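You operate a simulated robot arm through the tools that you are given. There is no shell and no other tool.

You run a simulated two-armed robot. Do the job below in one go: nothing can be reset, and whatever is moved stays where it is left.

JOB
Top the bath up to the mark and warm it to 40 C.
Fine: shut the fill tap before you switch on; wait for Warm.

The check looks at the end state, three seconds after you hand in, the way a careful person would. Anything else that was tipped, shoved, dropped, spilled or broken makes it a failure.

ROBOT AND FRAMES
Two 7-joint arms with fingered hands on one trunk that stands fixed in place. Base frame: the origin is at the foot of the trunk, x ahead of it, y to its left, z up; the work surface is at about z = 80. Lengths are in cm, angles in rad, forces in N, time in s.
The left shoulder is at [20, 13.5, 99.5], the right one opposite. Each reaches about 88.5 cm from its shoulder. Payload 4 kg a hand.
Tool frame (each hand has its own): the origin (TCP) lies between the finger pads and is the grasp point; the fingertips stand 2.5 cm ahead of it; z points along the fingers, y is the line along which they close. The gripper opens to 8.8 cm; its body begins 2.9 cm behind the TCP. The gripper is a hand of 4 fingers: y runs from the thumb to the fingers, the wrist lies at [-1.3, -10.6, -17.4] in the tool frame, and closing takes about 1.5 s.
Orientation is told as [roll, pitch, yaw] about the base's x, y, z axes, in that order, counted from this pose: with the fingers straight down and the wrist toward the robot, the tool's x, y and z point along [0, 1, 0], [1, 0, 0] and [0, 0, -1] of the base frame.

CONTROLS
- The arms move only by the tool step_arm. It takes "left_moves", "right_moves" or both (then of equal length, played together; a hand with none holds still); each is a list of rows, each a list of 6 numbers: the turn, a rotation vector about the tool's x, y, z in rad, then the shift along the tool's x, y, z in mm. In form: [[rx, ry, rz, dx, dy, dz], ...]. A call has 1 to 20 rows; each row shifts and turns the commanded pose from where the row before left it, along the tool's axes as they then stand. "left_claw" and "right_claw" are, for a hand that has rows, the closure, from 0 (fully open) to 1 (shut), set as the call begins (left out, the last holds). Each row takes 0.2 s and may step no farther than 5 cm and 0.15 rad from the row before; otherwise, or with a gripper value out of range, the whole call is refused. Where a pose cannot be reached the arm comes as near as it can. A force on the tool above 40 N (or 10 N above the force at the start of the call, whichever is more), or a blocked arm, ends the call early, and 0.2 s more pass. Each finger travels about 15.3 cm/s and halts on what it meets, pressing with about 30 N; the grip force reading is that of the motor and also rises with nothing between the fingers. The clock runs only during rows and for 0.2 s after the last one: add rows that do not move to give the fingers time. It gives the time, the measured TCP pose, the force on the tool (base axes), the opening and the grip force at its end, in the units of the frame above (readings bear some noise), with the torque about the TCP (base axes, N m) and any sound that the robot's microphone picked up, and new pictures: "pictures" is both (left out), scene, wrist or none (wrist: the cameras of the hands that moved).
- Cameras (640 x 400 px; columns grow to the right, rows downward): "scene" is now at [12.52, -2.89, 162.1]; the picture's right is [-0.32, -0.95, 0.00], its down [-0.57, 0.19, -0.80] and it looks along [0.76, -0.26, -0.60] (base axes); focal length 326 px, centre (320, 200). "left" rides on the left gripper at [-6.4, -8.3, -9.8] in its tool frame; the picture's right is [-0.62, -0.37, 0.69], its down [0.71, -0.63, 0.30] and it looks along [0.32, 0.68, 0.65] (tool axes); focal length 265 px, centre (320, 200). "right" rides on the right gripper at [6.4, -8.3, -9.8] in its tool frame; the picture's right is [-0.62, 0.37, -0.69], its down [-0.71, -0.63, 0.30] and it looks along [-0.32, 0.68, 0.65] (tool axes); focal length 265 px, centre (320, 200). There is no depth. A picture from a camera that has moved, and an enlarged one, comes with that camera's place and axes in the base frame and with its lens. The place of the scene camera against the robot may be out by one fixed shift of up to 2.5 cm in any direction.
- raise_lower(by): slides the trunk up (or, below 0, down) by that many cm; the arms and the scene camera ride with it, the base frame stays. It gives what a move gives, with no picture.
- set_fingers(index, middle, ring, thumb_bend, thumb_turn, hand): sets how far each is bent, from 0 (flat) to 1 (curled in); at 0.3 the hand is open as for a grip, at 0.7 the pads meet at the TCP. One left out holds its place. A second passes; each finger stops where it meets its share of the squeeze, and holds until it gets a number again. A gripper value or a shape takes the hand back. It gives what a move gives, with no picture; readings hold the bend of each and the force on the fingers (four entries, about 0 where the hand has none), thumb and palm. thumb_turn goes from beside the hand (0) to across from the fingers (1), as for a grip.
- preshape(shape, hand): the hand has 4 fingers and takes this shape, open, in about a second: jaw (thumb against the fingers, like two jaws); tri (thumb and two fingers); tip (a fingertip pinch); poke (one finger out to press); point (the index stretched); flat (the hand flat); cup (the hand cupped); fist (a fist). The gripper value then closes the fingers along that shape, each until it touches; the sizes above hold for jaw. It gives what a move gives, with no picture.
- aim_head(pan, tilt): turns the head with the scene camera to pan (to the left, within 1.693 rad either way) and tilt (down, from -0.506 to 1.204), counted from straight ahead of the robot. It gives what a move gives, and a new picture of the scene camera.
- inspect(camera, box): a new picture of the part [left, top, right, bottom] of that camera's present view, enlarged. The clock stands still meanwhile.
- sign_off(): hands the job in; it is judged then, once.

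Nothing tells you positions but the pictures and the camera data. Unless the task says otherwise, let go and move clear before handing in.

The tools are called after ">>>" by a JSON object that holds its "name" and its "arguments". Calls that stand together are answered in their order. step_arm: Moves the arms, as the interface text tells. Its arguments: {"type":"object","properties":{"left_moves":{"type":"array","items":{"type":"array","items":{"type":"number"}}},"left_claw":{"type":"number"},"right_moves":{"type":"array","items":{"type":"array","items":{"type":"number"}}},"right_claw":{"type":"number"},"pictures":{"type":"string","enum":["both","scene","wrist","none"]}},"required":[]} The other tools are called the same way: raise_lower (by) moves the trunk up or down; preshape (shape, hand) gives the hand a shape; set_fingers (index, middle, ring, thumb_bend, thumb_turn, hand) moves the fingers one by one; aim_head (pan, tilt) turns the head that bears the scene camera; inspect (camera, box) takes an enlarged picture of a part of a camera's view; sign_off () hands the job in.

At the start:

```text
clock: 0.0
left_position: [60.51, 13.21, 133.2]
left_ee_rot: [0.0, 0.001, 0.001]
left_wrist_force: [0.9, -0.2, -0.9]
left_wrist_torque: [0.0, -0.02, 0.0]
left_grip_width: 8.73
left_finger_force: 0.0
left_shape: jaw
left_bend: [0.3, 0.3, 0.3, 0.3, 0.98]
left_finger forces: [0.0, 0.0, 0.0, 0.0, 0.0, 0.1]
right_position: [44.62, -29.52, 137.44]
right_ee_rot: [0.001, 0.0, 0.0]
right_wrist_force: [0.5, -0.2, 0.4]
right_wrist_torque: [0.01, 0.02, -0.02]
right_grip_width: 8.76
right_finger_force: 0.0
right_shape: jaw
right_bend: [0.3, 0.3, 0.3, 0.3, 0.98]
right_finger forces: [0.0, 0.1, 0.2, 0.0, 0.0, 0.0]
trunk travel left (down, up): [-60.0, 17.0]
head pan, tilt (commanded): [-0.328, 0.646]
```

scene: 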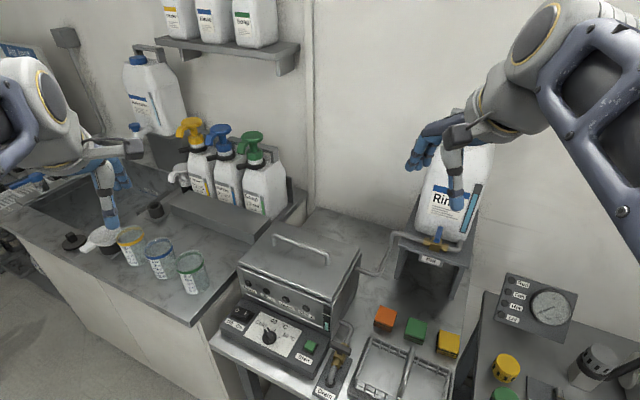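
right: 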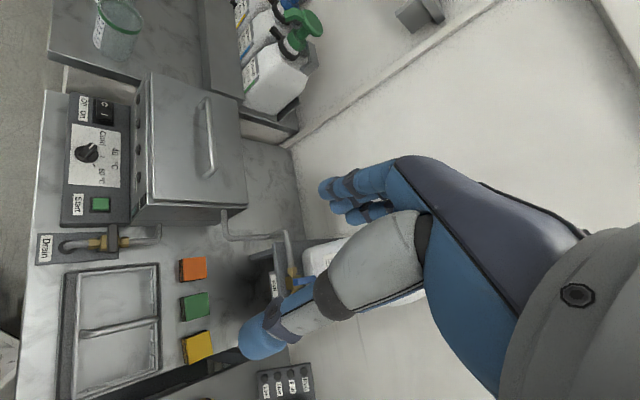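
left: 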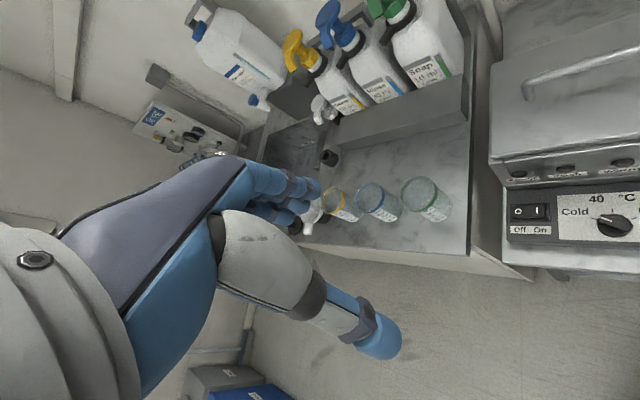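

I see a bath unit (metal box with lid, control panel with switch, dial, Start button, Drain tap) in front right, a rinse container with a fill tap behind it. I'll look closely at each before moving.

>>> {"name": "inspect", "arguments": {"camera": "scene", "box": [200, 210, 380, 400]}}

>>> {"name": "inspect", "arguments": {"camera": "scene", "box": [360, 130, 520, 290]}}

>>> {"name": "inspect", "arguments": {"camera": "right", "box": [30, 60, 260, 270]}}

>>> {"name": "inspect", "arguments": {"camera": "left", "box": [480, 130, 640, 270]}}

```text
2.11 times, centred on (290, 305) of scene
camera zoom: at [12.52, -2.89, 162.1], right [-0.32, -0.95, 0.0], down [-0.57, 0.19, -0.8], along [0.76, -0.26, -0.6], focal length 687 px, centre (383, -21)
```

zoom: 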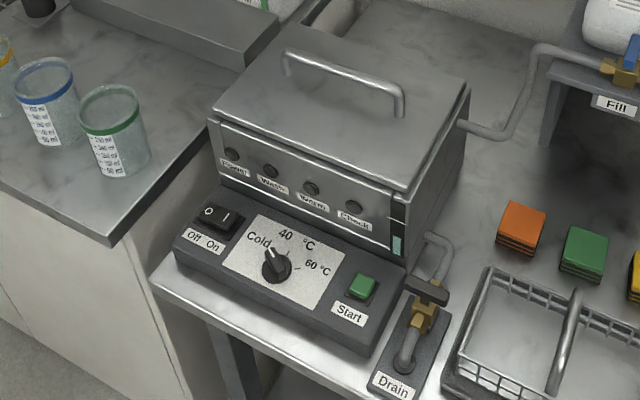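

```text
2.50 times, centred on (440, 210) of scene
camera zoom: at [12.52, -2.89, 162.1], right [-0.32, -0.95, 0.0], down [-0.57, 0.19, -0.8], along [0.76, -0.26, -0.6], focal length 815 px, centre (20, 175)
```

zoom: 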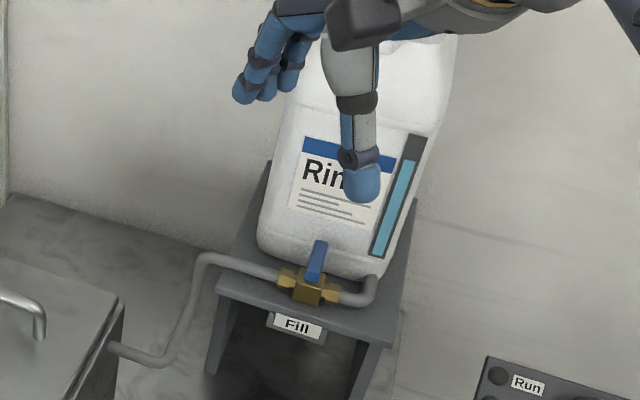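

```text
1.90 times, centred on (145, 165) of right
camera zoom: at [36.14, -23.02, 147.19], right [0.37, -0.62, 0.69], down [-0.63, -0.71, -0.3], along [0.68, -0.32, -0.65], focal length 506 px, centre (653, 267)
```

zoom: 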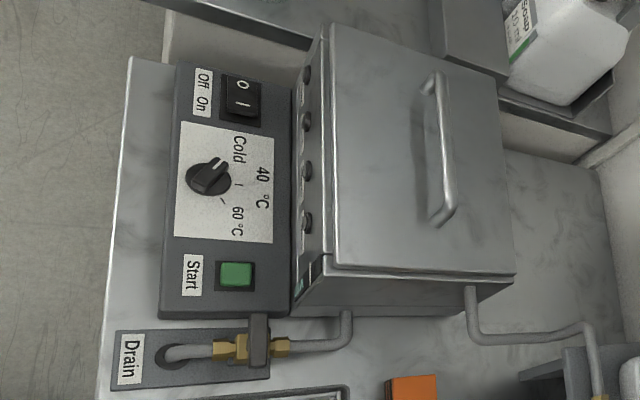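

```text
2.86 times, centred on (560, 200) of left
camera zoom: at [52.18, 6.71, 142.99], right [-0.37, -0.62, -0.69], down [-0.63, 0.71, -0.3], along [0.68, 0.32, -0.65], focal length 758 px, centre (-366, 200)
```

zoom: 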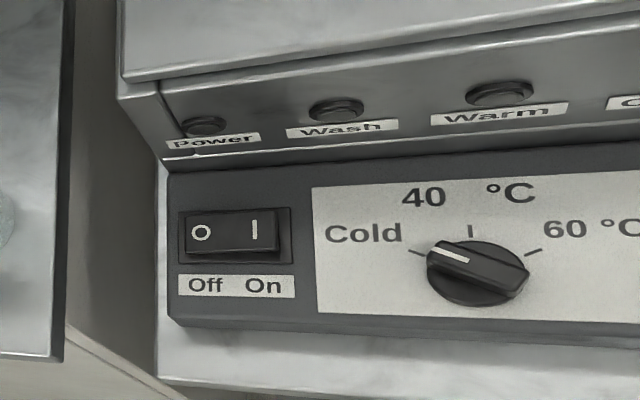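

The bath has lamps (Power, Wash, Warm, Check), a sight gauge at its front right edge, a rocker switch, a dial and Start; the Fill valve lever is blue and a Drain valve sits to the right. I'll zoom closer on valves and gauge.

>>> {"name": "inspect", "arguments": {"camera": "scene", "box": [300, 270, 360, 400]}}

>>> {"name": "inspect", "arguments": {"camera": "scene", "box": [410, 215, 470, 265]}}

>>> {"name": "inspect", "arguments": {"camera": "right", "box": [30, 210, 170, 270]}}

>>> {"name": "inspect", "arguments": {"camera": "right", "box": [210, 210, 330, 310]}}

>>> {"name": "inspect", "arguments": {"camera": "scene", "box": [480, 260, 640, 400]}}

```text
3.08 times, centred on (330, 335) of scene
camera zoom: at [12.52, -2.89, 162.1], right [-0.32, -0.95, 0.0], down [-0.57, 0.19, -0.8], along [0.76, -0.26, -0.6], focal length 1004 px, centre (289, -215)
```

zoom: 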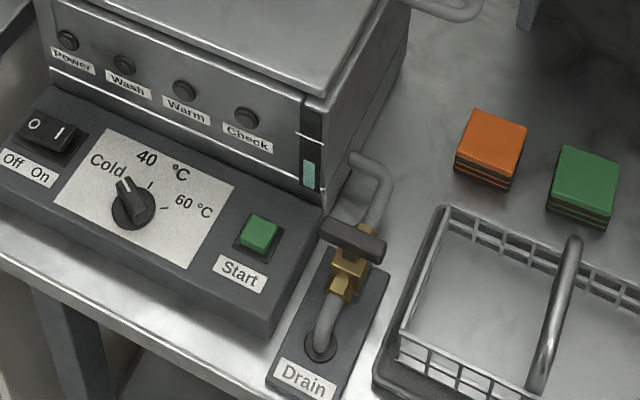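

```text
8.00 times, centred on (440, 240) of scene
camera zoom: at [12.52, -2.89, 162.1], right [-0.32, -0.95, 0.0], down [-0.57, 0.19, -0.8], along [0.76, -0.26, -0.6], focal length 2609 px, centre (-640, -120)
```

zoom: 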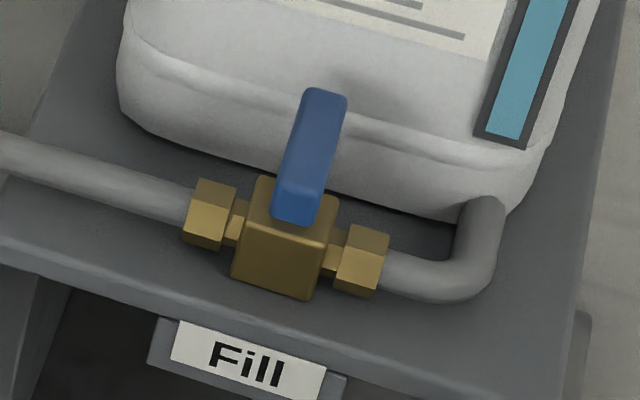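

```text
4.57 times, centred on (100, 240) of right
camera zoom: at [36.14, -23.02, 147.19], right [0.37, -0.62, 0.69], down [-0.63, -0.71, -0.3], along [0.68, -0.32, -0.65], focal length 1213 px, centre (1326, 17)
```

zoom: 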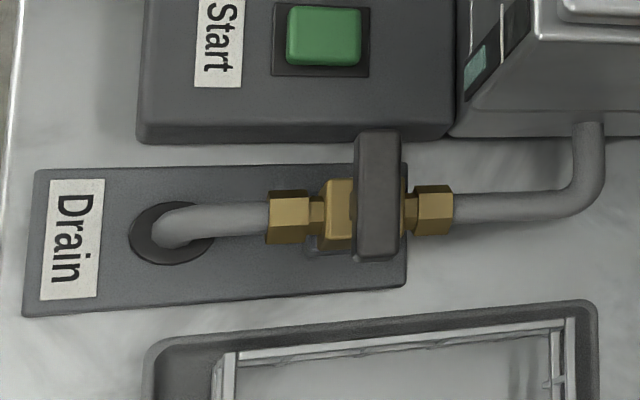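

```text
4.00 times, centred on (270, 260) of right
camera zoom: at [36.14, -23.02, 147.19], right [0.37, -0.62, 0.69], down [-0.63, -0.71, -0.3], along [0.68, -0.32, -0.65], focal length 1062 px, centre (520, -40)
```

zoom: 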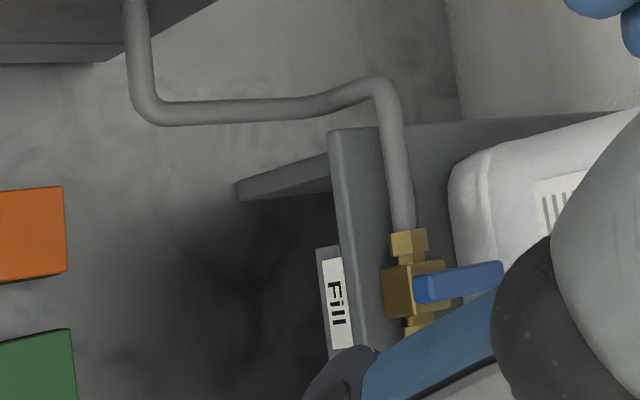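

```text
2.86 times, centred on (560, 330) of scene
camera zoom: at [12.52, -2.89, 162.1], right [-0.32, -0.95, 0.0], down [-0.57, 0.19, -0.8], along [0.76, -0.26, -0.6], focal length 932 px, centre (-366, -171)
```

zoom: 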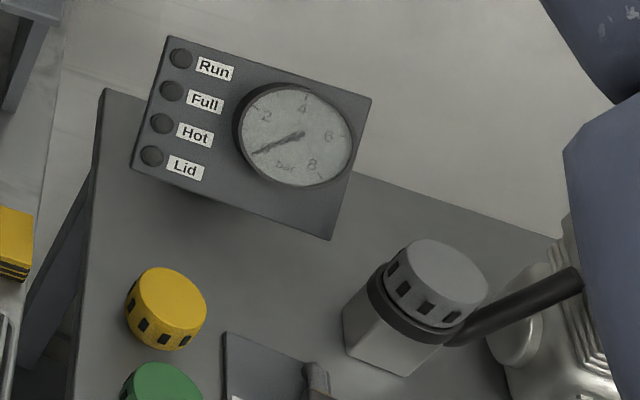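

The Drain handle lies across its pipe (closed), the Fill lever lies across its pipe (closed), and the dial is at Cold. I'll shape the right hand for poking, well clear of everything, and look at where the finger ends up.

>>> {"name": "preshape", "arguments": {"hand": "right", "shape": "poke"}}

>>> {"name": "inspect", "arguments": {"camera": "right", "box": [0, 0, 640, 400]}}

>>> {"name": "inspect", "arguments": {"camera": "scene", "box": [380, 60, 520, 240]}}

```text
clock: 0.9
left_position: [60.26, 13.23, 133.19]
left_ee_rot: [0.002, 0.001, -0.002]
left_wrist_force: [0.4, -0.7, -0.4]
left_wrist_torque: [0.0, 0.05, 0.01]
left_grip_width: 8.76
left_finger_force: 0.1
left_shape: jaw
left_bend: [0.3, 0.3, 0.3, 0.3, 0.98]
left_finger forces: [0.0, 0.1, 0.1, 0.1, 0.0, 0.1]
right_position: [44.61, -29.52, 137.39]
right_ee_rot: [0.001, -0.001, 0.0]
right_wrist_force: [0.0, -0.8, -0.1]
right_wrist_torque: [0.01, 0.01, 0.01]
right_grip_width: 0.0
right_finger_force: 0.0
right_shape: poke
right_bend: [0.7, 0.7, 0.99, 1.0, 1.0]
right_finger forces: [0.0, 0.0, 0.0, 0.0, 0.1, 0.1]
trunk travel left (down, up): [-60.0, 17.0]
head pan, tilt (commanded): [-0.328, 0.646]
```

```text
1.00 times, centred on (320, 200) of right (not enlarged: the box is as wide or as high as the picture)
camera zoom: at [36.14, -23.02, 147.2], right [0.37, -0.62, 0.69], down [-0.63, -0.71, -0.3], along [0.68, -0.32, -0.65], focal length 265 px, centre (320, 200)
```

zoom: 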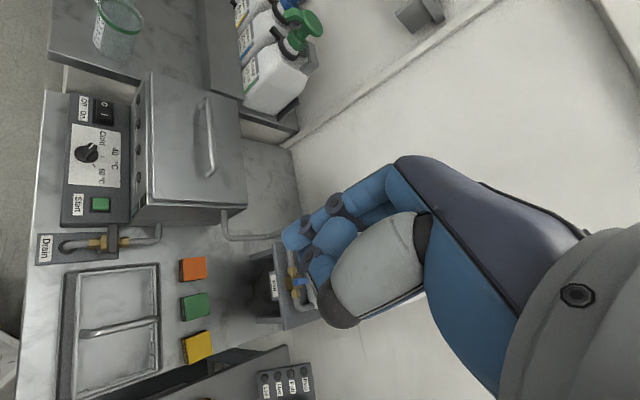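

```text
2.22 times, centred on (450, 150) of scene
camera zoom: at [12.52, -2.89, 162.1], right [-0.32, -0.95, 0.0], down [-0.57, 0.19, -0.8], along [0.76, -0.26, -0.6], focal length 725 px, centre (31, 311)
```

zoom: 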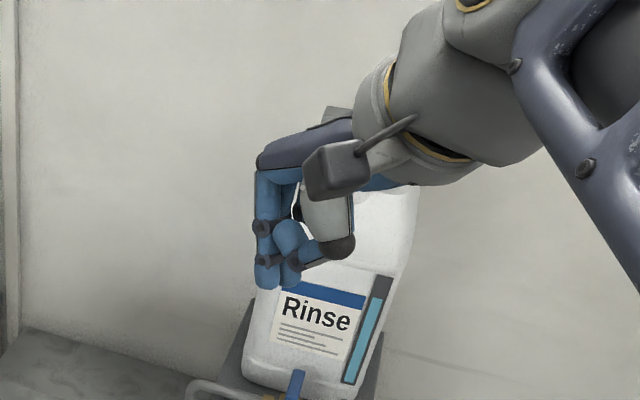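

The poke shape puts two fingers forward at the TCP. I'll yaw the right hand to square up with the bench (about -0.82 rad) high up, then check the view.

>>> {"name": "step_arm", "arguments": {"right_moves": [[0, 0, 0.1367, 0, 0, 0], [0, 0, 0.1367, 0, 0, 0], [0, 0, 0.1367, 0, 0, 0], [0, 0, 0.1367, 0, 0, 0], [0, 0, 0.1367, 0, 0, 0], [0, 0, 0.1367, 0, 0, 0], [0, 0, 0, -20, 20, 0], [0, 0, 0, -20, 20, 0]], "pictures": "both"}}

```text
clock: 2.7
left_position: [60.43, 13.35, 133.15]
left_ee_rot: [0.0, 0.0, 0.0]
left_wrist_force: [-0.3, -0.1, -0.5]
left_wrist_torque: [-0.01, 0.02, -0.02]
left_grip_width: 8.78
left_finger_force: 0.0
left_shape: jaw
left_bend: [0.3, 0.3, 0.3, 0.3, 0.98]
left_finger forces: [0.0, 0.0, 0.1, 0.1, 0.0, 0.1]
right_position: [44.4, -35.38, 137.26]
right_ee_rot: [-0.002, 0.002, -0.823]
right_wrist_force: [-0.6, 0.3, -0.9]
right_wrist_torque: [-0.03, 0.0, -0.03]
right_grip_width: 0.0
right_finger_force: 0.1
right_shape: poke
right_bend: [0.7, 0.7, 0.99, 1.0, 1.0]
right_finger forces: [0.0, 0.1, 0.0, 0.0, 0.0, 0.1]
trunk travel left (down, up): [-60.0, 17.0]
head pan, tilt (commanded): [-0.328, 0.646]
camera scene: at [12.52, -2.88, 162.1], right [-0.32, -0.95, 0.0], down [-0.57, 0.19, -0.8], along [0.76, -0.26, -0.6], focal length 326 px, centre (320, 200)
camera right: at [43.3, -24.7, 147.13], right [-0.2, -0.69, 0.69], down [-0.95, -0.02, -0.3], along [0.23, -0.72, -0.65], focal length 265 px, centre (320, 200)
```

scene: 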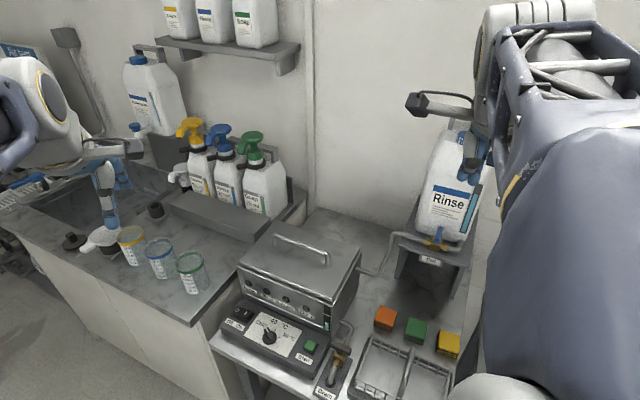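
right: 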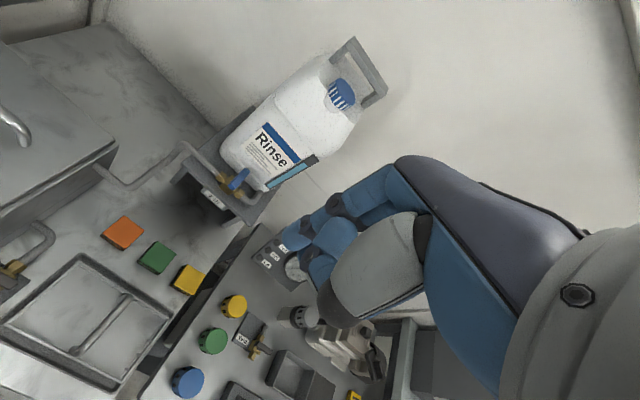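

>>> {"name": "inspect", "arguments": {"camera": "right", "box": [165, 120, 325, 240]}}

```text
3.33 times, centred on (245, 180) of right
camera zoom: at [43.3, -24.7, 147.13], right [-0.2, -0.69, 0.69], down [-0.95, -0.02, -0.3], along [0.23, -0.72, -0.65], focal length 885 px, centre (570, 267)
```

zoom: 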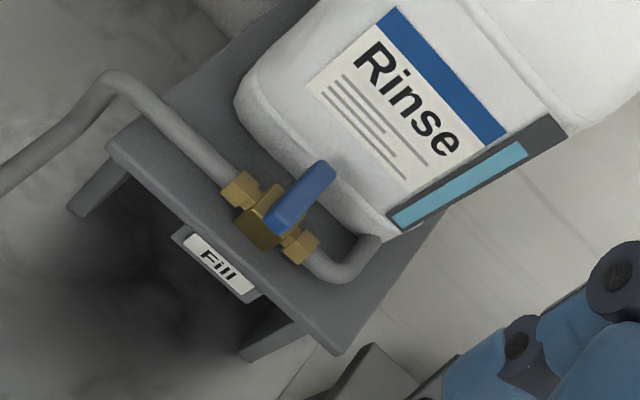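

The Fill lever seems to rise at an angle from the valve toward the jug, at about [61,-50,103] to [63.6,-52.3,104.6]. I'll bring the right hand nearer, staying to the right and front of the valve, to see it well.

>>> {"name": "step_arm", "arguments": {"right_moves": [[0, 0, 0, -4.5, 27, 27.3], [0, 0, 0, -4.5, 27, 27.3], [0, 0, 0, -4.5, 27, 27.3], [0, 0, 0, -4.5, 27, 27.3], [0, 0, 0, -4.5, 27, 27.3], [0, 0, 0, -4.5, 27, 27.3], [0, 0, 0, -4.5, 27, 27.3]], "pictures": "both"}}

```text
clock: 4.3
left_position: [60.33, 13.17, 133.14]
left_ee_rot: [0.0, 0.0, 0.0]
left_wrist_force: [-0.6, 0.4, -0.5]
left_wrist_torque: [-0.01, -0.01, -0.02]
left_grip_width: 8.73
left_finger_force: 0.1
left_shape: jaw
left_bend: [0.3, 0.3, 0.3, 0.3, 0.98]
left_finger forces: [0.0, 0.1, 0.1, 0.0, 0.1, 0.1]
right_position: [54.92, -51.16, 118.2]
right_ee_rot: [0.001, -0.002, -0.818]
right_wrist_force: [0.3, 0.8, 0.4]
right_wrist_torque: [-0.02, -0.03, -0.01]
right_grip_width: 0.0
right_finger_force: 0.0
right_shape: poke
right_bend: [0.7, 0.7, 0.99, 1.0, 1.0]
right_finger forces: [0.1, 0.0, 0.0, 0.1, 0.0, 0.1]
trunk travel left (down, up): [-60.0, 17.0]
head pan, tilt (commanded): [-0.328, 0.646]
camera scene: at [12.49, -2.86, 162.11], right [-0.32, -0.95, 0.0], down [-0.57, 0.19, -0.8], along [0.76, -0.26, -0.6], focal length 326 px, centre (320, 200)
camera right: at [53.88, -40.66, 127.96], right [-0.2, -0.69, 0.69], down [-0.95, -0.03, -0.3], along [0.23, -0.72, -0.65], focal length 265 px, centre (320, 200)
```

scene: 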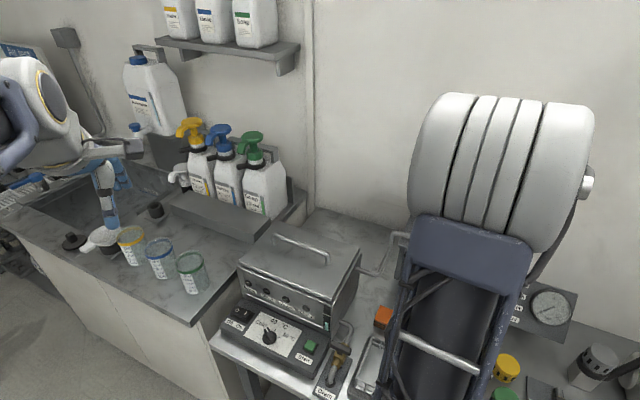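
right: 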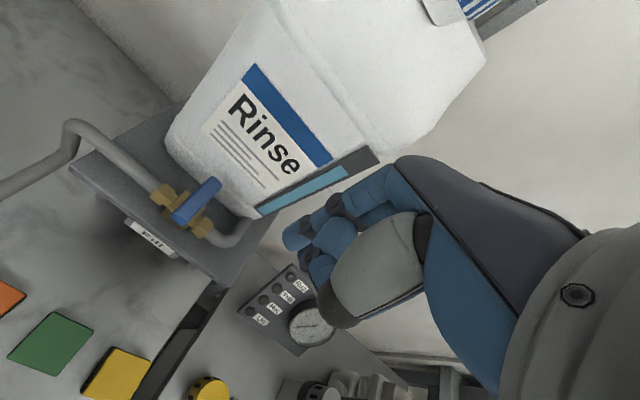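

>>> {"name": "inspect", "arguments": {"camera": "right", "box": [140, 160, 260, 250]}}

>>> {"name": "inspect", "arguments": {"camera": "right", "box": [260, 150, 440, 340]}}

>>> {"name": "inspect", "arguments": {"camera": "scene", "box": [315, 275, 355, 335]}}

```text
4.44 times, centred on (200, 205) of right
camera zoom: at [53.88, -40.66, 127.96], right [-0.2, -0.69, 0.69], down [-0.95, -0.03, -0.3], along [0.23, -0.72, -0.65], focal length 1180 px, centre (853, 178)
```

zoom: 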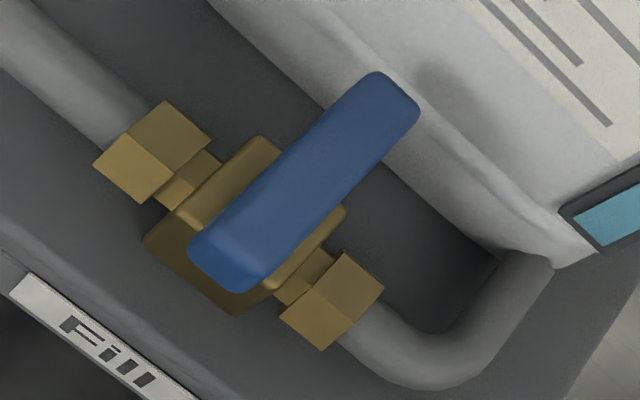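

```text
2.11 times, centred on (350, 245) of right
camera zoom: at [53.88, -40.66, 127.96], right [-0.2, -0.69, 0.69], down [-0.95, -0.03, -0.3], along [0.23, -0.72, -0.65], focal length 559 px, centre (257, 105)
```

zoom: 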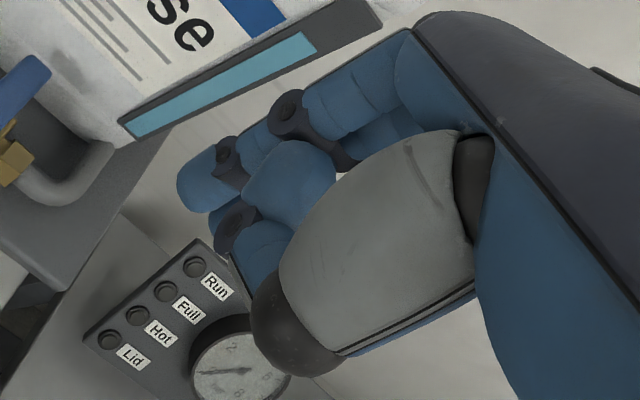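

```text
6.67 times, centred on (335, 305) of scene
camera zoom: at [12.49, -2.86, 162.11], right [-0.32, -0.95, 0.0], down [-0.57, 0.19, -0.8], along [0.76, -0.26, -0.6], focal length 2174 px, centre (220, -500)
```

zoom: 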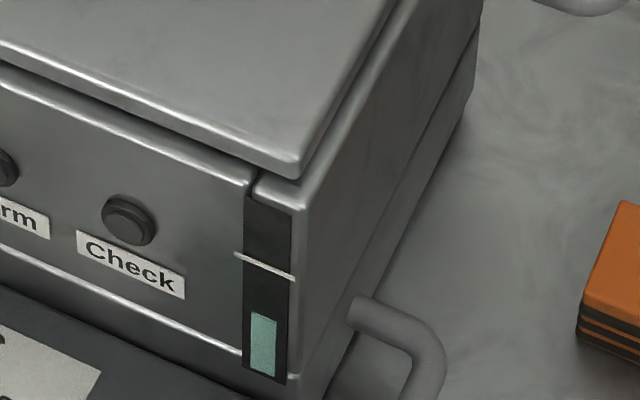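

The lever is a flat bar lying across the top of the brass block, its long end pointing back to the jug. The bath gauge reads below the white mark. I'll shift the hand to the right for a parallax view to fix the lever's height.

>>> {"name": "step_arm", "arguments": {"right_moves": [[0, 0, 0, -33, 0, 0], [0, 0, 0, -33, 0, 0], [0, 0, 0, -34, 0, 0]], "pictures": "wrist"}}

>>> {"name": "inspect", "arguments": {"camera": "right", "box": [70, 80, 190, 170]}}

```text
clock: 5.1
left_position: [60.47, 13.24, 133.21]
left_ee_rot: [0.0, 0.0, 0.0]
left_wrist_force: [-0.5, 1.1, 0.6]
left_wrist_torque: [0.0, 0.01, 0.01]
left_grip_width: 8.78
left_finger_force: 0.1
left_shape: jaw
left_bend: [0.3, 0.3, 0.3, 0.3, 0.98]
left_finger forces: [0.0, 0.0, 0.0, 0.0, 0.0, 0.1]
right_position: [47.74, -58.12, 118.37]
right_ee_rot: [-0.001, 0.001, -0.819]
right_wrist_force: [0.5, 0.9, 0.4]
right_wrist_torque: [-0.01, 0.02, -0.02]
right_grip_width: 0.0
right_finger_force: 0.0
right_shape: poke
right_bend: [0.7, 0.7, 0.99, 1.0, 1.0]
right_finger forces: [0.1, 0.0, 0.1, 0.0, 0.0, 0.1]
trunk travel left (down, up): [-60.0, 17.0]
head pan, tilt (commanded): [-0.328, 0.646]
camera right: at [46.63, -47.42, 128.17], right [-0.2, -0.69, 0.69], down [-0.95, -0.03, -0.3], along [0.23, -0.72, -0.65], focal length 265 px, centre (320, 200)
```

right: 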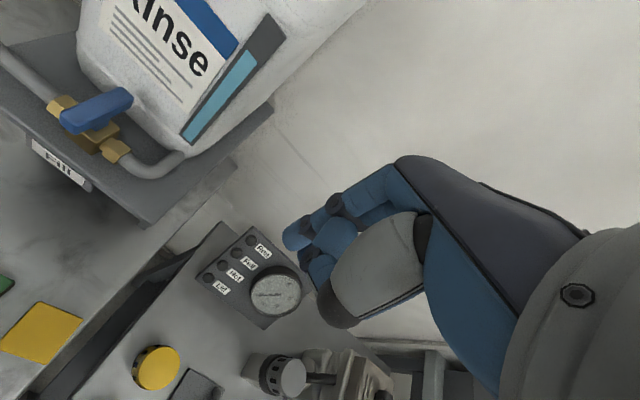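

```text
4.44 times, centred on (130, 125) of right
camera zoom: at [46.63, -47.42, 128.17], right [-0.2, -0.69, 0.69], down [-0.95, -0.03, -0.3], along [0.23, -0.72, -0.65], focal length 1180 px, centre (1164, 533)
```

zoom: 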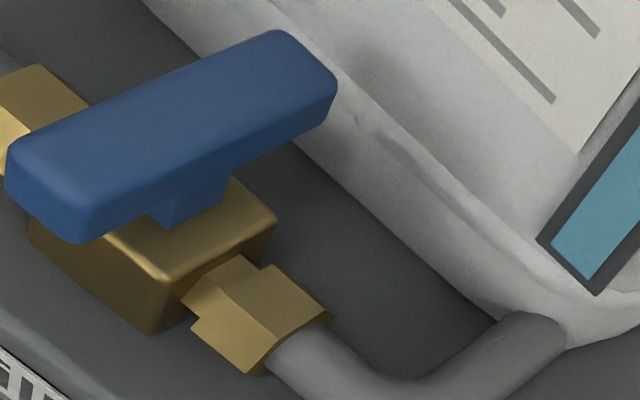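

Now it's clear: a horizontal blue bar on a vertical stem, top at z≈105.4, long end toward the jug at about [63.4,-52.0], pivot about [61.2,-49.9]. I'll tilt the right hand forward about 40° so the fingers come in from the front and stay clear of the jug, then view again.

>>> {"name": "step_arm", "arguments": {"right_moves": [[-0.14, 0, 0, 0, 0, 0], [-0.14, 0, 0, 0, 0, 0], [-0.14, 0, 0, 0, 0, 0], [-0.14, 0, 0, 0, 0, 0], [-0.14, 0, 0, 0, 0, 0]], "pictures": "both"}}

```text
clock: 6.3
left_position: [60.39, 13.22, 133.01]
left_ee_rot: [-0.001, 0.001, 0.001]
left_wrist_force: [-1.0, 0.5, -0.6]
left_wrist_torque: [0.01, -0.02, 0.02]
left_grip_width: 8.76
left_finger_force: 0.1
left_shape: jaw
left_bend: [0.3, 0.3, 0.3, 0.3, 0.98]
left_finger forces: [0.0, 0.0, 0.1, 0.0, 0.1, 0.1]
right_position: [48.21, -57.55, 118.21]
right_ee_rot: [0.025, -0.595, -0.806]
right_wrist_force: [0.2, 0.7, -0.1]
right_wrist_torque: [-0.01, 0.01, -0.02]
right_grip_width: 0.0
right_finger_force: 0.0
right_shape: poke
right_bend: [0.7, 0.7, 0.99, 1.0, 1.0]
right_finger forces: [0.0, 0.0, 0.1, 0.0, 0.1, 0.0]
right hand out of reach, approached as far as the arm can: row 3
trunk travel left (down, up): [-60.0, 17.0]
head pan, tilt (commanded): [-0.328, 0.646]
camera scene: at [12.51, -2.89, 162.1], right [-0.32, -0.95, 0.0], down [-0.57, 0.19, -0.8], along [0.76, -0.26, -0.6], focal length 326 px, centre (320, 200)
camera right: at [43.88, -44.15, 121.72], right [-0.51, -0.39, 0.77], down [-0.74, -0.25, -0.62], along [0.43, -0.89, -0.16], focal length 265 px, centre (320, 200)
```

scene: 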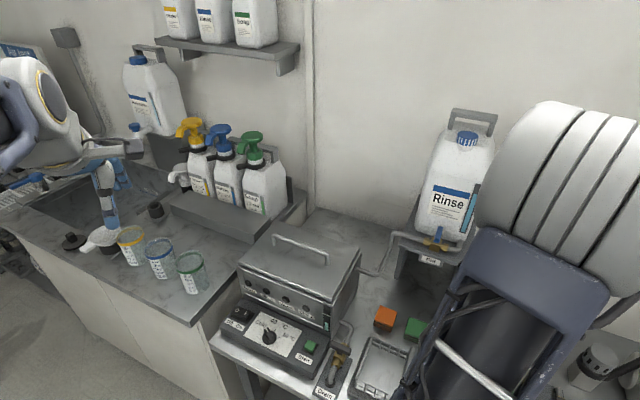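
right: 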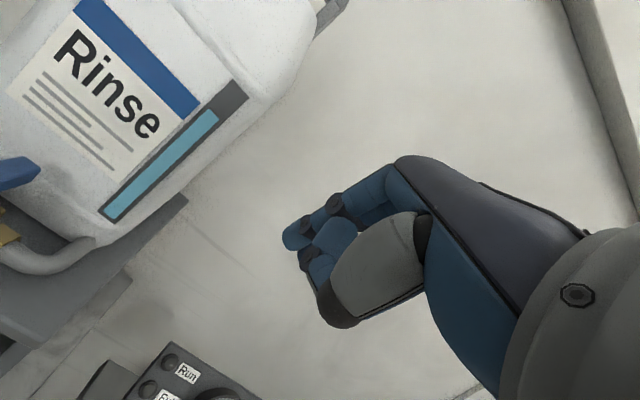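

The tilt settled at about 34°, and the arm noted a reach limit here but the pose is good. Next I hover the fingertips to the right of the lever tip, about 6 cm above it.

>>> {"name": "step_arm", "arguments": {"right_moves": [[0, 0, 0, 27.8, -0.8, 18.2], [0, 0, 0, 27.8, -0.8, 18.2], [0, 0, 0, 27.8, -0.8, 18.2], [0, 0, 0, 27.8, -0.8, 18.2], [0, 0, 0, 0, 0, 0]], "pictures": "both"}}

```text
clock: 7.5
left_position: [60.47, 13.15, 133.11]
left_ee_rot: [0.0, -0.001, -0.002]
left_wrist_force: [0.0, 0.8, 0.5]
left_wrist_torque: [-0.04, 0.01, -0.01]
left_grip_width: 8.75
left_finger_force: 0.0
left_shape: jaw
left_bend: [0.3, 0.3, 0.3, 0.3, 0.98]
left_finger forces: [0.1, 0.0, 0.1, 0.1, 0.0, 0.1]
right_position: [58.96, -52.24, 112.24]
right_ee_rot: [0.026, -0.598, -0.807]
right_wrist_force: [0.2, -0.7, -0.4]
right_wrist_torque: [-0.01, -0.03, -0.03]
right_grip_width: 0.0
right_finger_force: 0.1
right_shape: poke
right_bend: [0.7, 0.7, 0.99, 1.0, 1.0]
right_finger forces: [0.1, 0.0, 0.0, 0.0, 0.0, 0.0]
trunk travel left (down, up): [-60.0, 17.0]
head pan, tilt (commanded): [-0.328, 0.646]
camera scene: at [12.52, -2.89, 162.1], right [-0.32, -0.95, 0.0], down [-0.57, 0.19, -0.8], along [0.76, -0.26, -0.6], focal length 326 px, centre (320, 200)
camera right: at [54.58, -38.87, 115.77], right [-0.51, -0.39, 0.77], down [-0.74, -0.24, -0.62], along [0.43, -0.89, -0.16], focal length 265 px, centre (320, 200)
```

scene: 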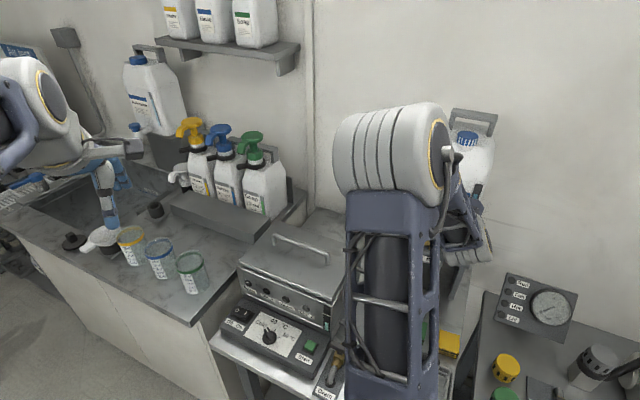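
right: 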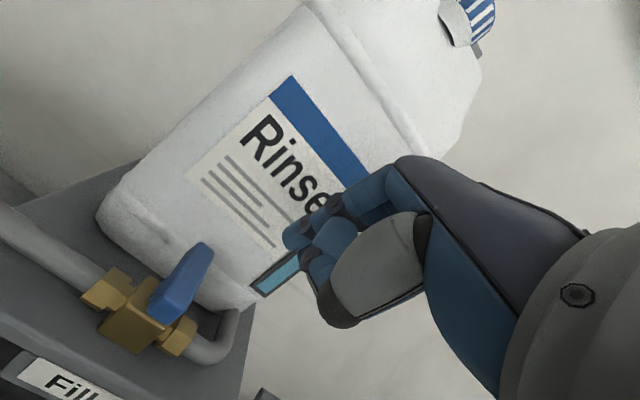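

The lever tip is confirmed at about [63.5,-52.0,105.4]. I'll lower the fingertips beside the lever's right side, with the tip at about z = 104.

>>> {"name": "step_arm", "arguments": {"right_moves": [[0, 0, 0, -2, -11, 17], [0, 0, 0, -2, -11, 17], [0, 0, 0, -1, -10.5, 16.5], [0, 0, 0, 0, 0, 0]], "pictures": "wrist"}}

>>> {"name": "inspect", "arguments": {"camera": "scene", "box": [315, 275, 355, 335]}}

>>> {"name": "inspect", "arguments": {"camera": "right", "box": [140, 100, 380, 300]}}

```text
clock: 8.5
left_position: [60.49, 13.17, 133.24]
left_ee_rot: [-0.001, -0.001, 0.001]
left_wrist_force: [0.4, 0.0, -0.4]
left_wrist_torque: [-0.04, -0.02, -0.02]
left_grip_width: 8.77
left_finger_force: 0.1
left_shape: jaw
left_bend: [0.3, 0.3, 0.3, 0.3, 0.98]
left_finger forces: [0.0, 0.0, 0.0, 0.1, 0.0, 0.1]
right_position: [58.74, -52.73, 106.14]
right_ee_rot: [0.026, -0.598, -0.807]
right_wrist_force: [-0.5, -0.3, 0.3]
right_wrist_torque: [0.01, 0.03, -0.01]
right_grip_width: 0.03
right_finger_force: 0.1
right_shape: poke
right_bend: [0.7, 0.7, 0.99, 1.0, 1.0]
right_finger forces: [0.1, 0.0, 0.0, 0.0, 0.0, 0.1]
trunk travel left (down, up): [-60.0, 17.0]
head pan, tilt (commanded): [-0.328, 0.646]
camera right: at [54.42, -39.35, 109.8], right [-0.51, -0.39, 0.77], down [-0.74, -0.24, -0.62], along [0.43, -0.89, -0.16], focal length 265 px, centre (320, 200)
```

right: 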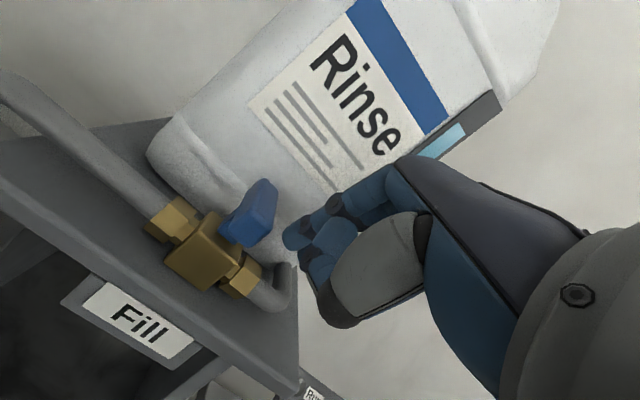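

```text
6.67 times, centred on (335, 305) of scene
camera zoom: at [12.52, -2.89, 162.1], right [-0.32, -0.95, 0.0], down [-0.57, 0.19, -0.8], along [0.76, -0.26, -0.6], focal length 2174 px, centre (220, -500)
```

zoom: 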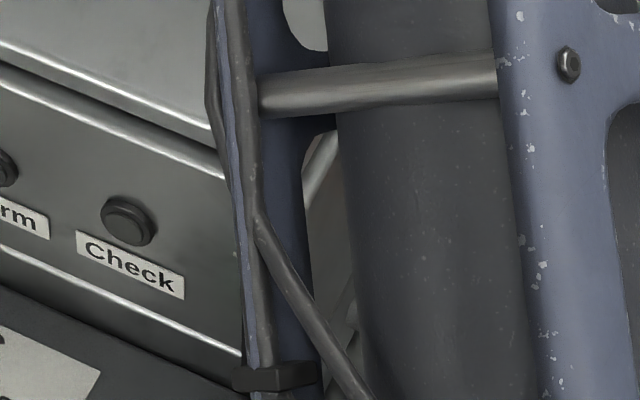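

```text
2.00 times, centred on (260, 200) of right
camera zoom: at [54.42, -39.35, 109.8], right [-0.51, -0.39, 0.77], down [-0.74, -0.24, -0.62], along [0.43, -0.89, -0.16], focal length 531 px, centre (440, 200)
```

zoom: 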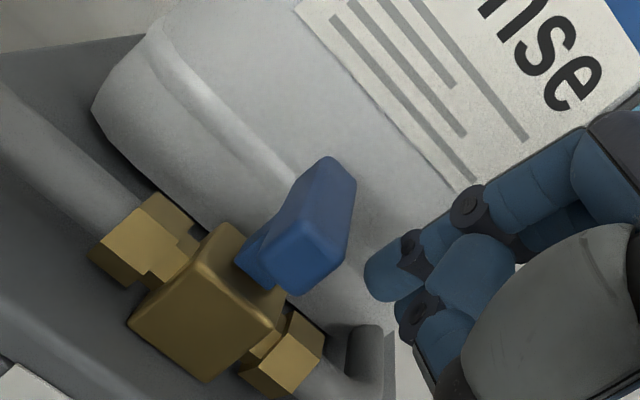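

The fingers sit just to the right of the lever with a small gap; the right arm now hides the gauge from the head, so I'll use the left hand's camera to watch the gauge. I'll yaw the left hand and bring it to a safe spot above the panel's front.

>>> {"name": "step_arm", "arguments": {"left_moves": [[0, 0, 0.1333, 0, 0, 0], [0, 0, 0.1333, 0, 0, 0], [0, 0, 0.1333, 0, 0, 0], [0, 0, 0.1333, 0, 0, 0], [0, 0, 0.1333, 0, 0, 0], [0, 0, 0.1333, 0, 0, 0], [0, 0, 0, -20, 6, 30], [0, 0, 0, -20, 6, 30], [0, 0, 0, -20, 6, 30], [0, 0, 0, -20, 6, 30]], "pictures": "both"}}

```text
clock: 10.7
left_position: [56.36, 5.84, 121.16]
left_ee_rot: [0.001, 0.001, -0.799]
left_wrist_force: [0.2, 0.1, -0.2]
left_wrist_torque: [-0.03, 0.0, -0.02]
left_grip_width: 8.75
left_finger_force: 0.1
left_shape: jaw
left_bend: [0.3, 0.3, 0.3, 0.3, 0.98]
left_finger forces: [0.0, 0.1, 0.0, 0.0, 0.1, 0.0]
right_position: [58.7, -52.67, 106.28]
right_ee_rot: [0.027, -0.599, -0.806]
right_wrist_force: [-0.1, 0.7, -0.9]
right_wrist_torque: [0.01, -0.02, 0.0]
right_grip_width: 0.0
right_finger_force: 0.1
right_shape: poke
right_bend: [0.7, 0.7, 0.99, 1.0, 1.0]
right_finger forces: [0.0, 0.1, 0.0, 0.0, 0.1, 0.0]
trunk travel left (down, up): [-60.0, 17.0]
head pan, tilt (commanded): [-0.328, 0.646]
camera scene: at [12.53, -2.88, 162.1], right [-0.32, -0.95, 0.0], down [-0.57, 0.19, -0.8], along [0.76, -0.26, -0.6], focal length 326 px, centre (320, 200)
camera left: at [46.04, 7.33, 130.97], right [-0.7, -0.17, -0.69], down [0.07, 0.95, -0.3], along [0.71, -0.26, -0.65], focal length 265 px, centre (320, 200)
```

scene: 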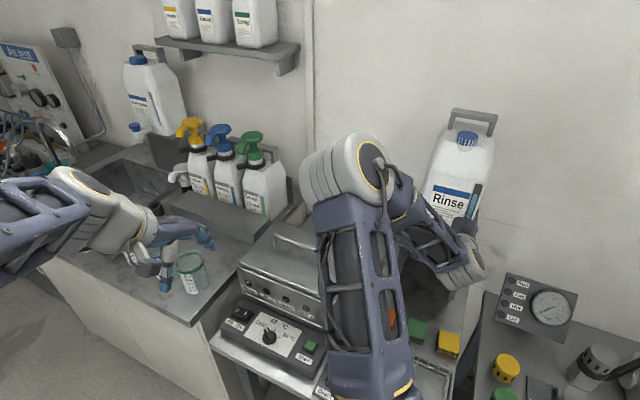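
left: 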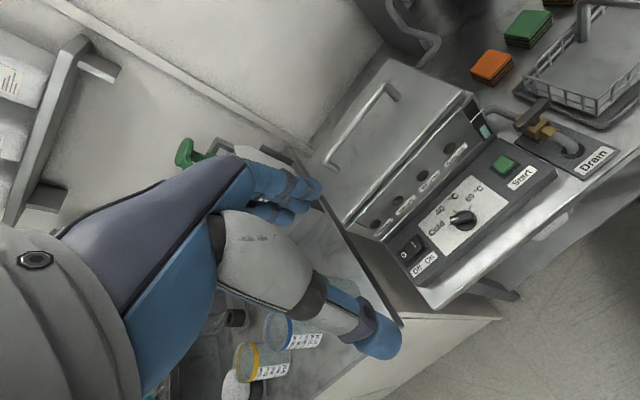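

The left camera now sees the whole bath, including the gauge and drain. Zooming in on the gauge.

>>> {"name": "inspect", "arguments": {"camera": "left", "box": [450, 90, 510, 150]}}

>>> {"name": "inspect", "arguments": {"camera": "left", "box": [340, 80, 580, 280]}}

```text
6.67 times, centred on (480, 120) of left
camera zoom: at [46.04, 7.33, 130.97], right [-0.7, -0.17, -0.69], down [0.07, 0.95, -0.3], along [0.71, -0.26, -0.65], focal length 1769 px, centre (-747, 733)
```

zoom: 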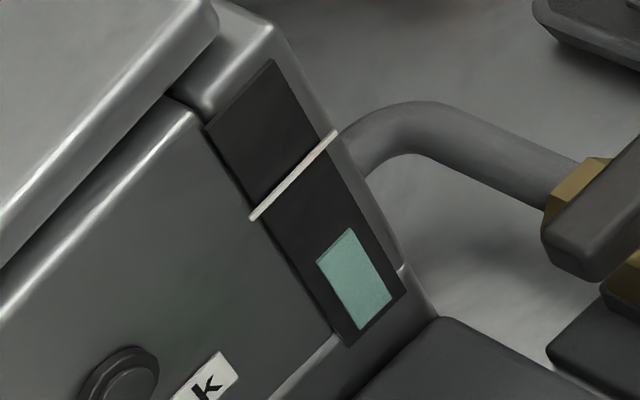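

```text
2.00 times, centred on (460, 180) of left
camera zoom: at [46.04, 7.33, 130.97], right [-0.7, -0.17, -0.69], down [0.07, 0.95, -0.3], along [0.71, -0.26, -0.65], focal length 531 px, centre (40, 240)
```

zoom: 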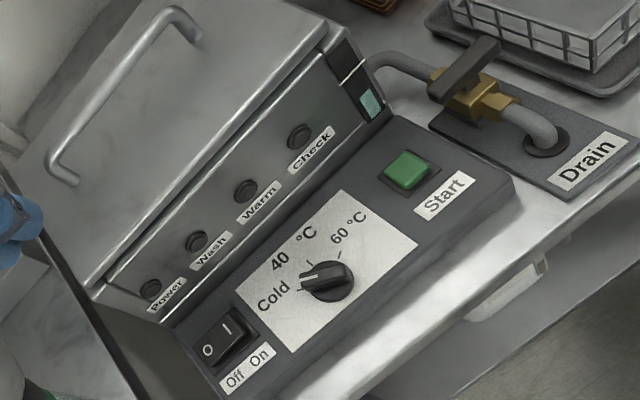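

I have a clear view of the gauge (about half-way to the white mark). Now I ease the right fingers up to the lever's right side.

>>> {"name": "step_arm", "arguments": {"right_moves": [[0, 0, 0, 4, 3.7, 1.2], [0, 0, 0, 4, 3.7, 1.2], [0, 0, 0, 0, 0, 0]], "pictures": "none"}}

>>> {"name": "inspect", "arguments": {"camera": "right", "box": [140, 100, 380, 300]}}

```text
clock: 11.5
left_position: [56.19, 5.92, 121.1]
left_ee_rot: [0.002, -0.001, -0.801]
left_wrist_force: [0.2, 0.0, -0.3]
left_wrist_torque: [-0.04, 0.0, 0.0]
left_grip_width: 8.78
left_finger_force: 0.1
left_shape: jaw
left_bend: [0.3, 0.3, 0.3, 0.3, 0.98]
left_finger forces: [0.0, 0.0, 0.1, 0.0, 0.0, 0.0]
right_position: [59.84, -52.79, 106.46]
right_ee_rot: [0.026, -0.599, -0.806]
right_wrist_force: [0.1, 0.2, 0.4]
right_wrist_torque: [0.04, 0.0, 0.01]
right_grip_width: 0.04
right_finger_force: 0.1
right_shape: poke
right_bend: [0.7, 0.7, 0.99, 1.0, 1.0]
right_finger forces: [0.1, 0.0, 0.0, 0.0, 0.1, 0.0]
trunk travel left (down, up): [-60.0, 17.0]
head pan, tilt (commanded): [-0.328, 0.646]
```

```text
2.00 times, centred on (260, 200) of right
camera zoom: at [55.5, -39.36, 110.02], right [-0.51, -0.39, 0.77], down [-0.74, -0.24, -0.62], along [0.43, -0.89, -0.16], focal length 531 px, centre (440, 200)
```

zoom: 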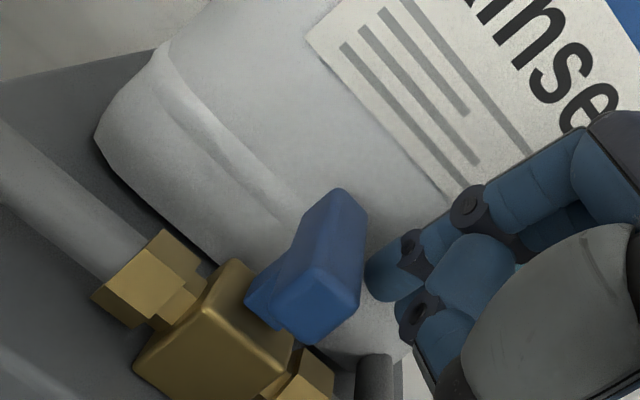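

The index fingertip is right beside the lever's long end. Pushing left in small steps.

>>> {"name": "step_arm", "arguments": {"right_moves": [[0, 0, 0, 4, 0, 0], [0, 0, 0, 4, 0, 0], [0, 0, 0, 4, 0, 0], [0, 0, 0, 0, 0, 0]], "pictures": "none"}}

>>> {"name": "inspect", "arguments": {"camera": "right", "box": [140, 100, 380, 300]}}

>>> {"name": "inspect", "arguments": {"camera": "left", "box": [450, 90, 510, 150]}}

```text
clock: 12.5
left_position: [56.35, 5.89, 121.22]
left_ee_rot: [-0.001, 0.0, -0.802]
left_wrist_force: [-0.4, 0.1, 0.3]
left_wrist_torque: [-0.03, 0.0, 0.02]
left_grip_width: 8.8
left_finger_force: 0.1
left_shape: jaw
left_bend: [0.3, 0.3, 0.3, 0.3, 0.98]
left_finger forces: [0.0, 0.0, 0.0, 0.0, 0.0, 0.1]
right_position: [60.66, -51.93, 106.52]
right_ee_rot: [0.027, -0.6, -0.806]
right_wrist_force: [-1.5, -3.0, 0.1]
right_wrist_torque: [-0.05, 0.01, -0.04]
right_grip_width: 0.0
right_finger_force: 0.0
right_shape: poke
right_bend: [0.7, 0.7, 0.99, 1.0, 1.0]
right_finger forces: [3.4, 0.1, 0.0, 0.0, 0.0, 0.0]
trunk travel left (down, up): [-60.0, 17.0]
head pan, tilt (commanded): [-0.328, 0.646]
```

```text
2.00 times, centred on (260, 200) of right
camera zoom: at [56.36, -38.54, 110.03], right [-0.51, -0.39, 0.77], down [-0.74, -0.24, -0.62], along [0.43, -0.89, -0.16], focal length 531 px, centre (440, 200)
```

zoom: 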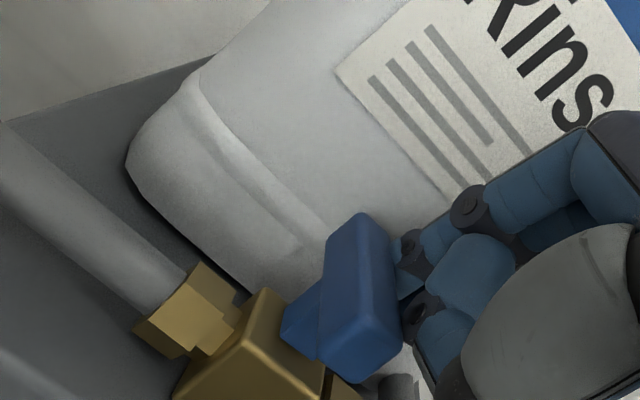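

```text
6.67 times, centred on (480, 120) of left
camera zoom: at [46.05, 7.32, 131.0], right [-0.7, -0.17, -0.69], down [0.07, 0.95, -0.3], along [0.71, -0.26, -0.65], focal length 1769 px, centre (-747, 733)
```

zoom: 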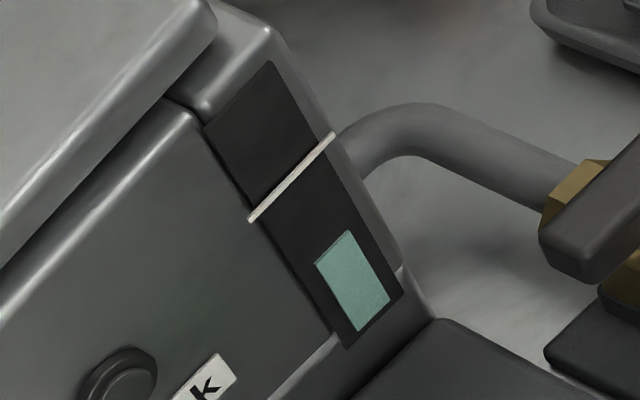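

The lever is turning (3.4 N on the index). I'll follow the arc to the left and check both lever and gauge.

>>> {"name": "step_arm", "arguments": {"right_moves": [[0, 0, 0, 5.3, 0.4, 0.2], [0, 0, 0, 5, -0.8, -0.5], [0, 0, 0, 4.8, -2.8, -1.9]], "pictures": "none"}}

>>> {"name": "inspect", "arguments": {"camera": "right", "box": [140, 100, 380, 300]}}

>>> {"name": "inspect", "arguments": {"camera": "left", "box": [450, 90, 510, 150]}}

```text
clock: 13.3
left_position: [56.35, 5.98, 121.19]
left_ee_rot: [0.0, 0.0, -0.801]
left_wrist_force: [0.5, -1.0, -0.4]
left_wrist_torque: [-0.05, 0.01, -0.01]
left_grip_width: 8.75
left_finger_force: 0.1
left_shape: jaw
left_bend: [0.3, 0.3, 0.3, 0.3, 0.98]
left_finger forces: [0.0, 0.1, 0.1, 0.1, 0.1, 0.0]
right_position: [61.65, -50.58, 106.43]
right_ee_rot: [0.03, -0.599, -0.803]
right_wrist_force: [5.0, -3.8, 1.3]
right_wrist_torque: [0.0, -0.08, -0.06]
right_grip_width: 0.0
right_finger_force: 0.0
right_shape: poke
right_bend: [0.7, 0.7, 0.99, 1.0, 1.0]
right_finger forces: [5.8, 0.5, 0.1, 0.0, 0.0, 0.1]
trunk travel left (down, up): [-60.0, 17.0]
head pan, tilt (commanded): [-0.328, 0.646]
```

```text
2.00 times, centred on (260, 200) of right
camera zoom: at [57.31, -37.08, 110.03], right [-0.51, -0.39, 0.76], down [-0.74, -0.25, -0.62], along [0.43, -0.89, -0.16], focal length 531 px, centre (440, 200)
```

zoom: 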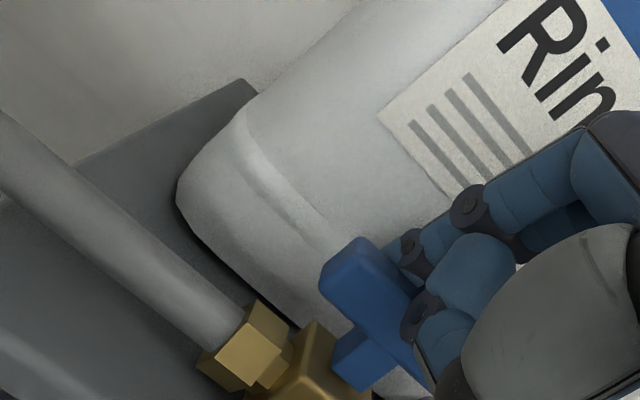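

```text
6.67 times, centred on (480, 120) of left
camera zoom: at [46.07, 7.33, 130.99], right [-0.7, -0.17, -0.69], down [0.07, 0.95, -0.3], along [0.71, -0.26, -0.65], focal length 1769 px, centre (-747, 733)
```

zoom: 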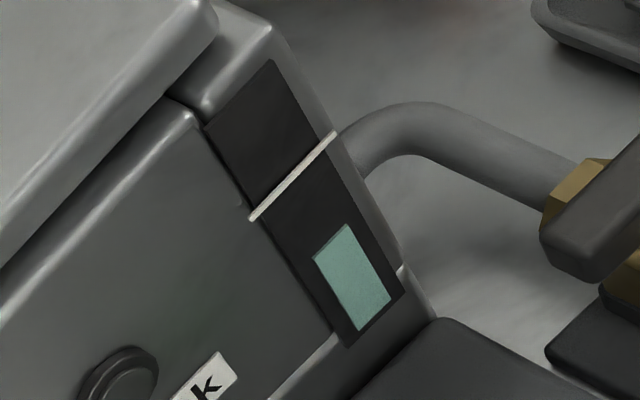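

The lever is about 60° open and the gauge has started to rise (~10 px/s in my zoom, ~65 px to go). That flow is plenty; I'll lift over the lever and get ready on its other side for closing.

>>> {"name": "step_arm", "arguments": {"right_moves": [[0, 0, 0, 0, 19.6, -29], [0, 0, 0, 25, -13.5, -9.2], [0, 0, 0, 25, -13.5, -9.2], [0, 0, 0, 0, 0, 0]], "pictures": "none"}}

>>> {"name": "inspect", "arguments": {"camera": "right", "box": [0, 0, 640, 400]}}

>>> {"name": "inspect", "arguments": {"camera": "left", "box": [450, 90, 510, 150]}}

```text
clock: 14.3
left_position: [56.35, 5.82, 121.17]
left_ee_rot: [0.002, -0.001, -0.801]
left_wrist_force: [0.8, -0.5, -0.4]
left_wrist_torque: [0.01, 0.02, -0.04]
left_grip_width: 8.78
left_finger_force: 0.1
left_shape: jaw
left_bend: [0.3, 0.3, 0.3, 0.3, 0.98]
left_finger forces: [0.0, 0.1, 0.0, 0.0, 0.0, 0.0]
right_position: [62.69, -44.71, 110.05]
right_ee_rot: [0.027, -0.599, -0.807]
right_wrist_force: [0.4, 0.2, -0.4]
right_wrist_torque: [-0.02, 0.0, -0.03]
right_grip_width: 0.0
right_finger_force: 0.0
right_shape: poke
right_bend: [0.7, 0.7, 0.99, 1.0, 1.0]
right_finger forces: [0.1, 0.0, 0.1, 0.0, 0.1, 0.0]
trunk travel left (down, up): [-60.0, 17.0]
head pan, tilt (commanded): [-0.328, 0.646]
```

```text
1.00 times, centred on (320, 200) of right (not enlarged: the box is as wide or as high as the picture)
camera zoom: at [58.41, -31.32, 113.65], right [-0.51, -0.39, 0.77], down [-0.74, -0.24, -0.62], along [0.43, -0.89, -0.16], focal length 265 px, centre (320, 200)
```

zoom: 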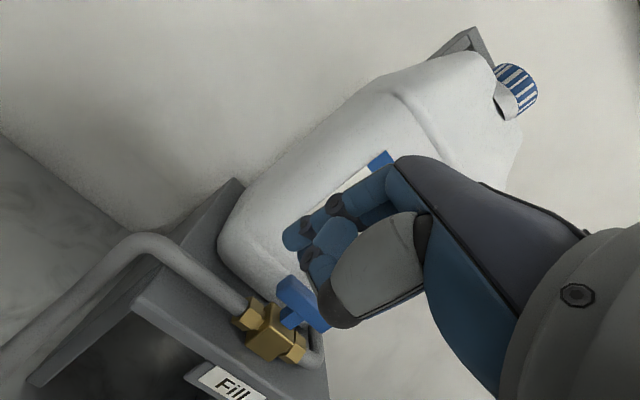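

```text
6.67 times, centred on (480, 120) of left
camera zoom: at [46.05, 7.33, 131.0], right [-0.7, -0.17, -0.69], down [0.07, 0.95, -0.3], along [0.71, -0.26, -0.65], focal length 1769 px, centre (-747, 733)
```

zoom: 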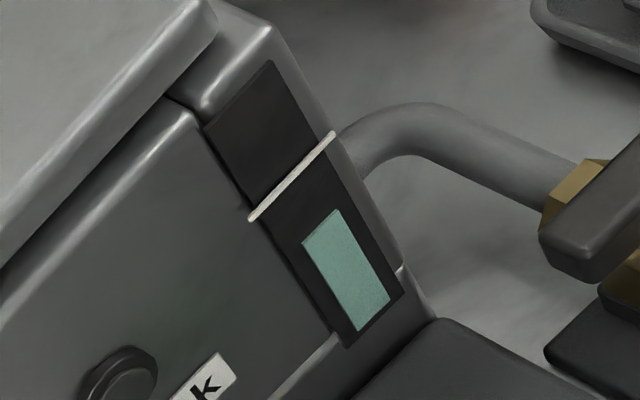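

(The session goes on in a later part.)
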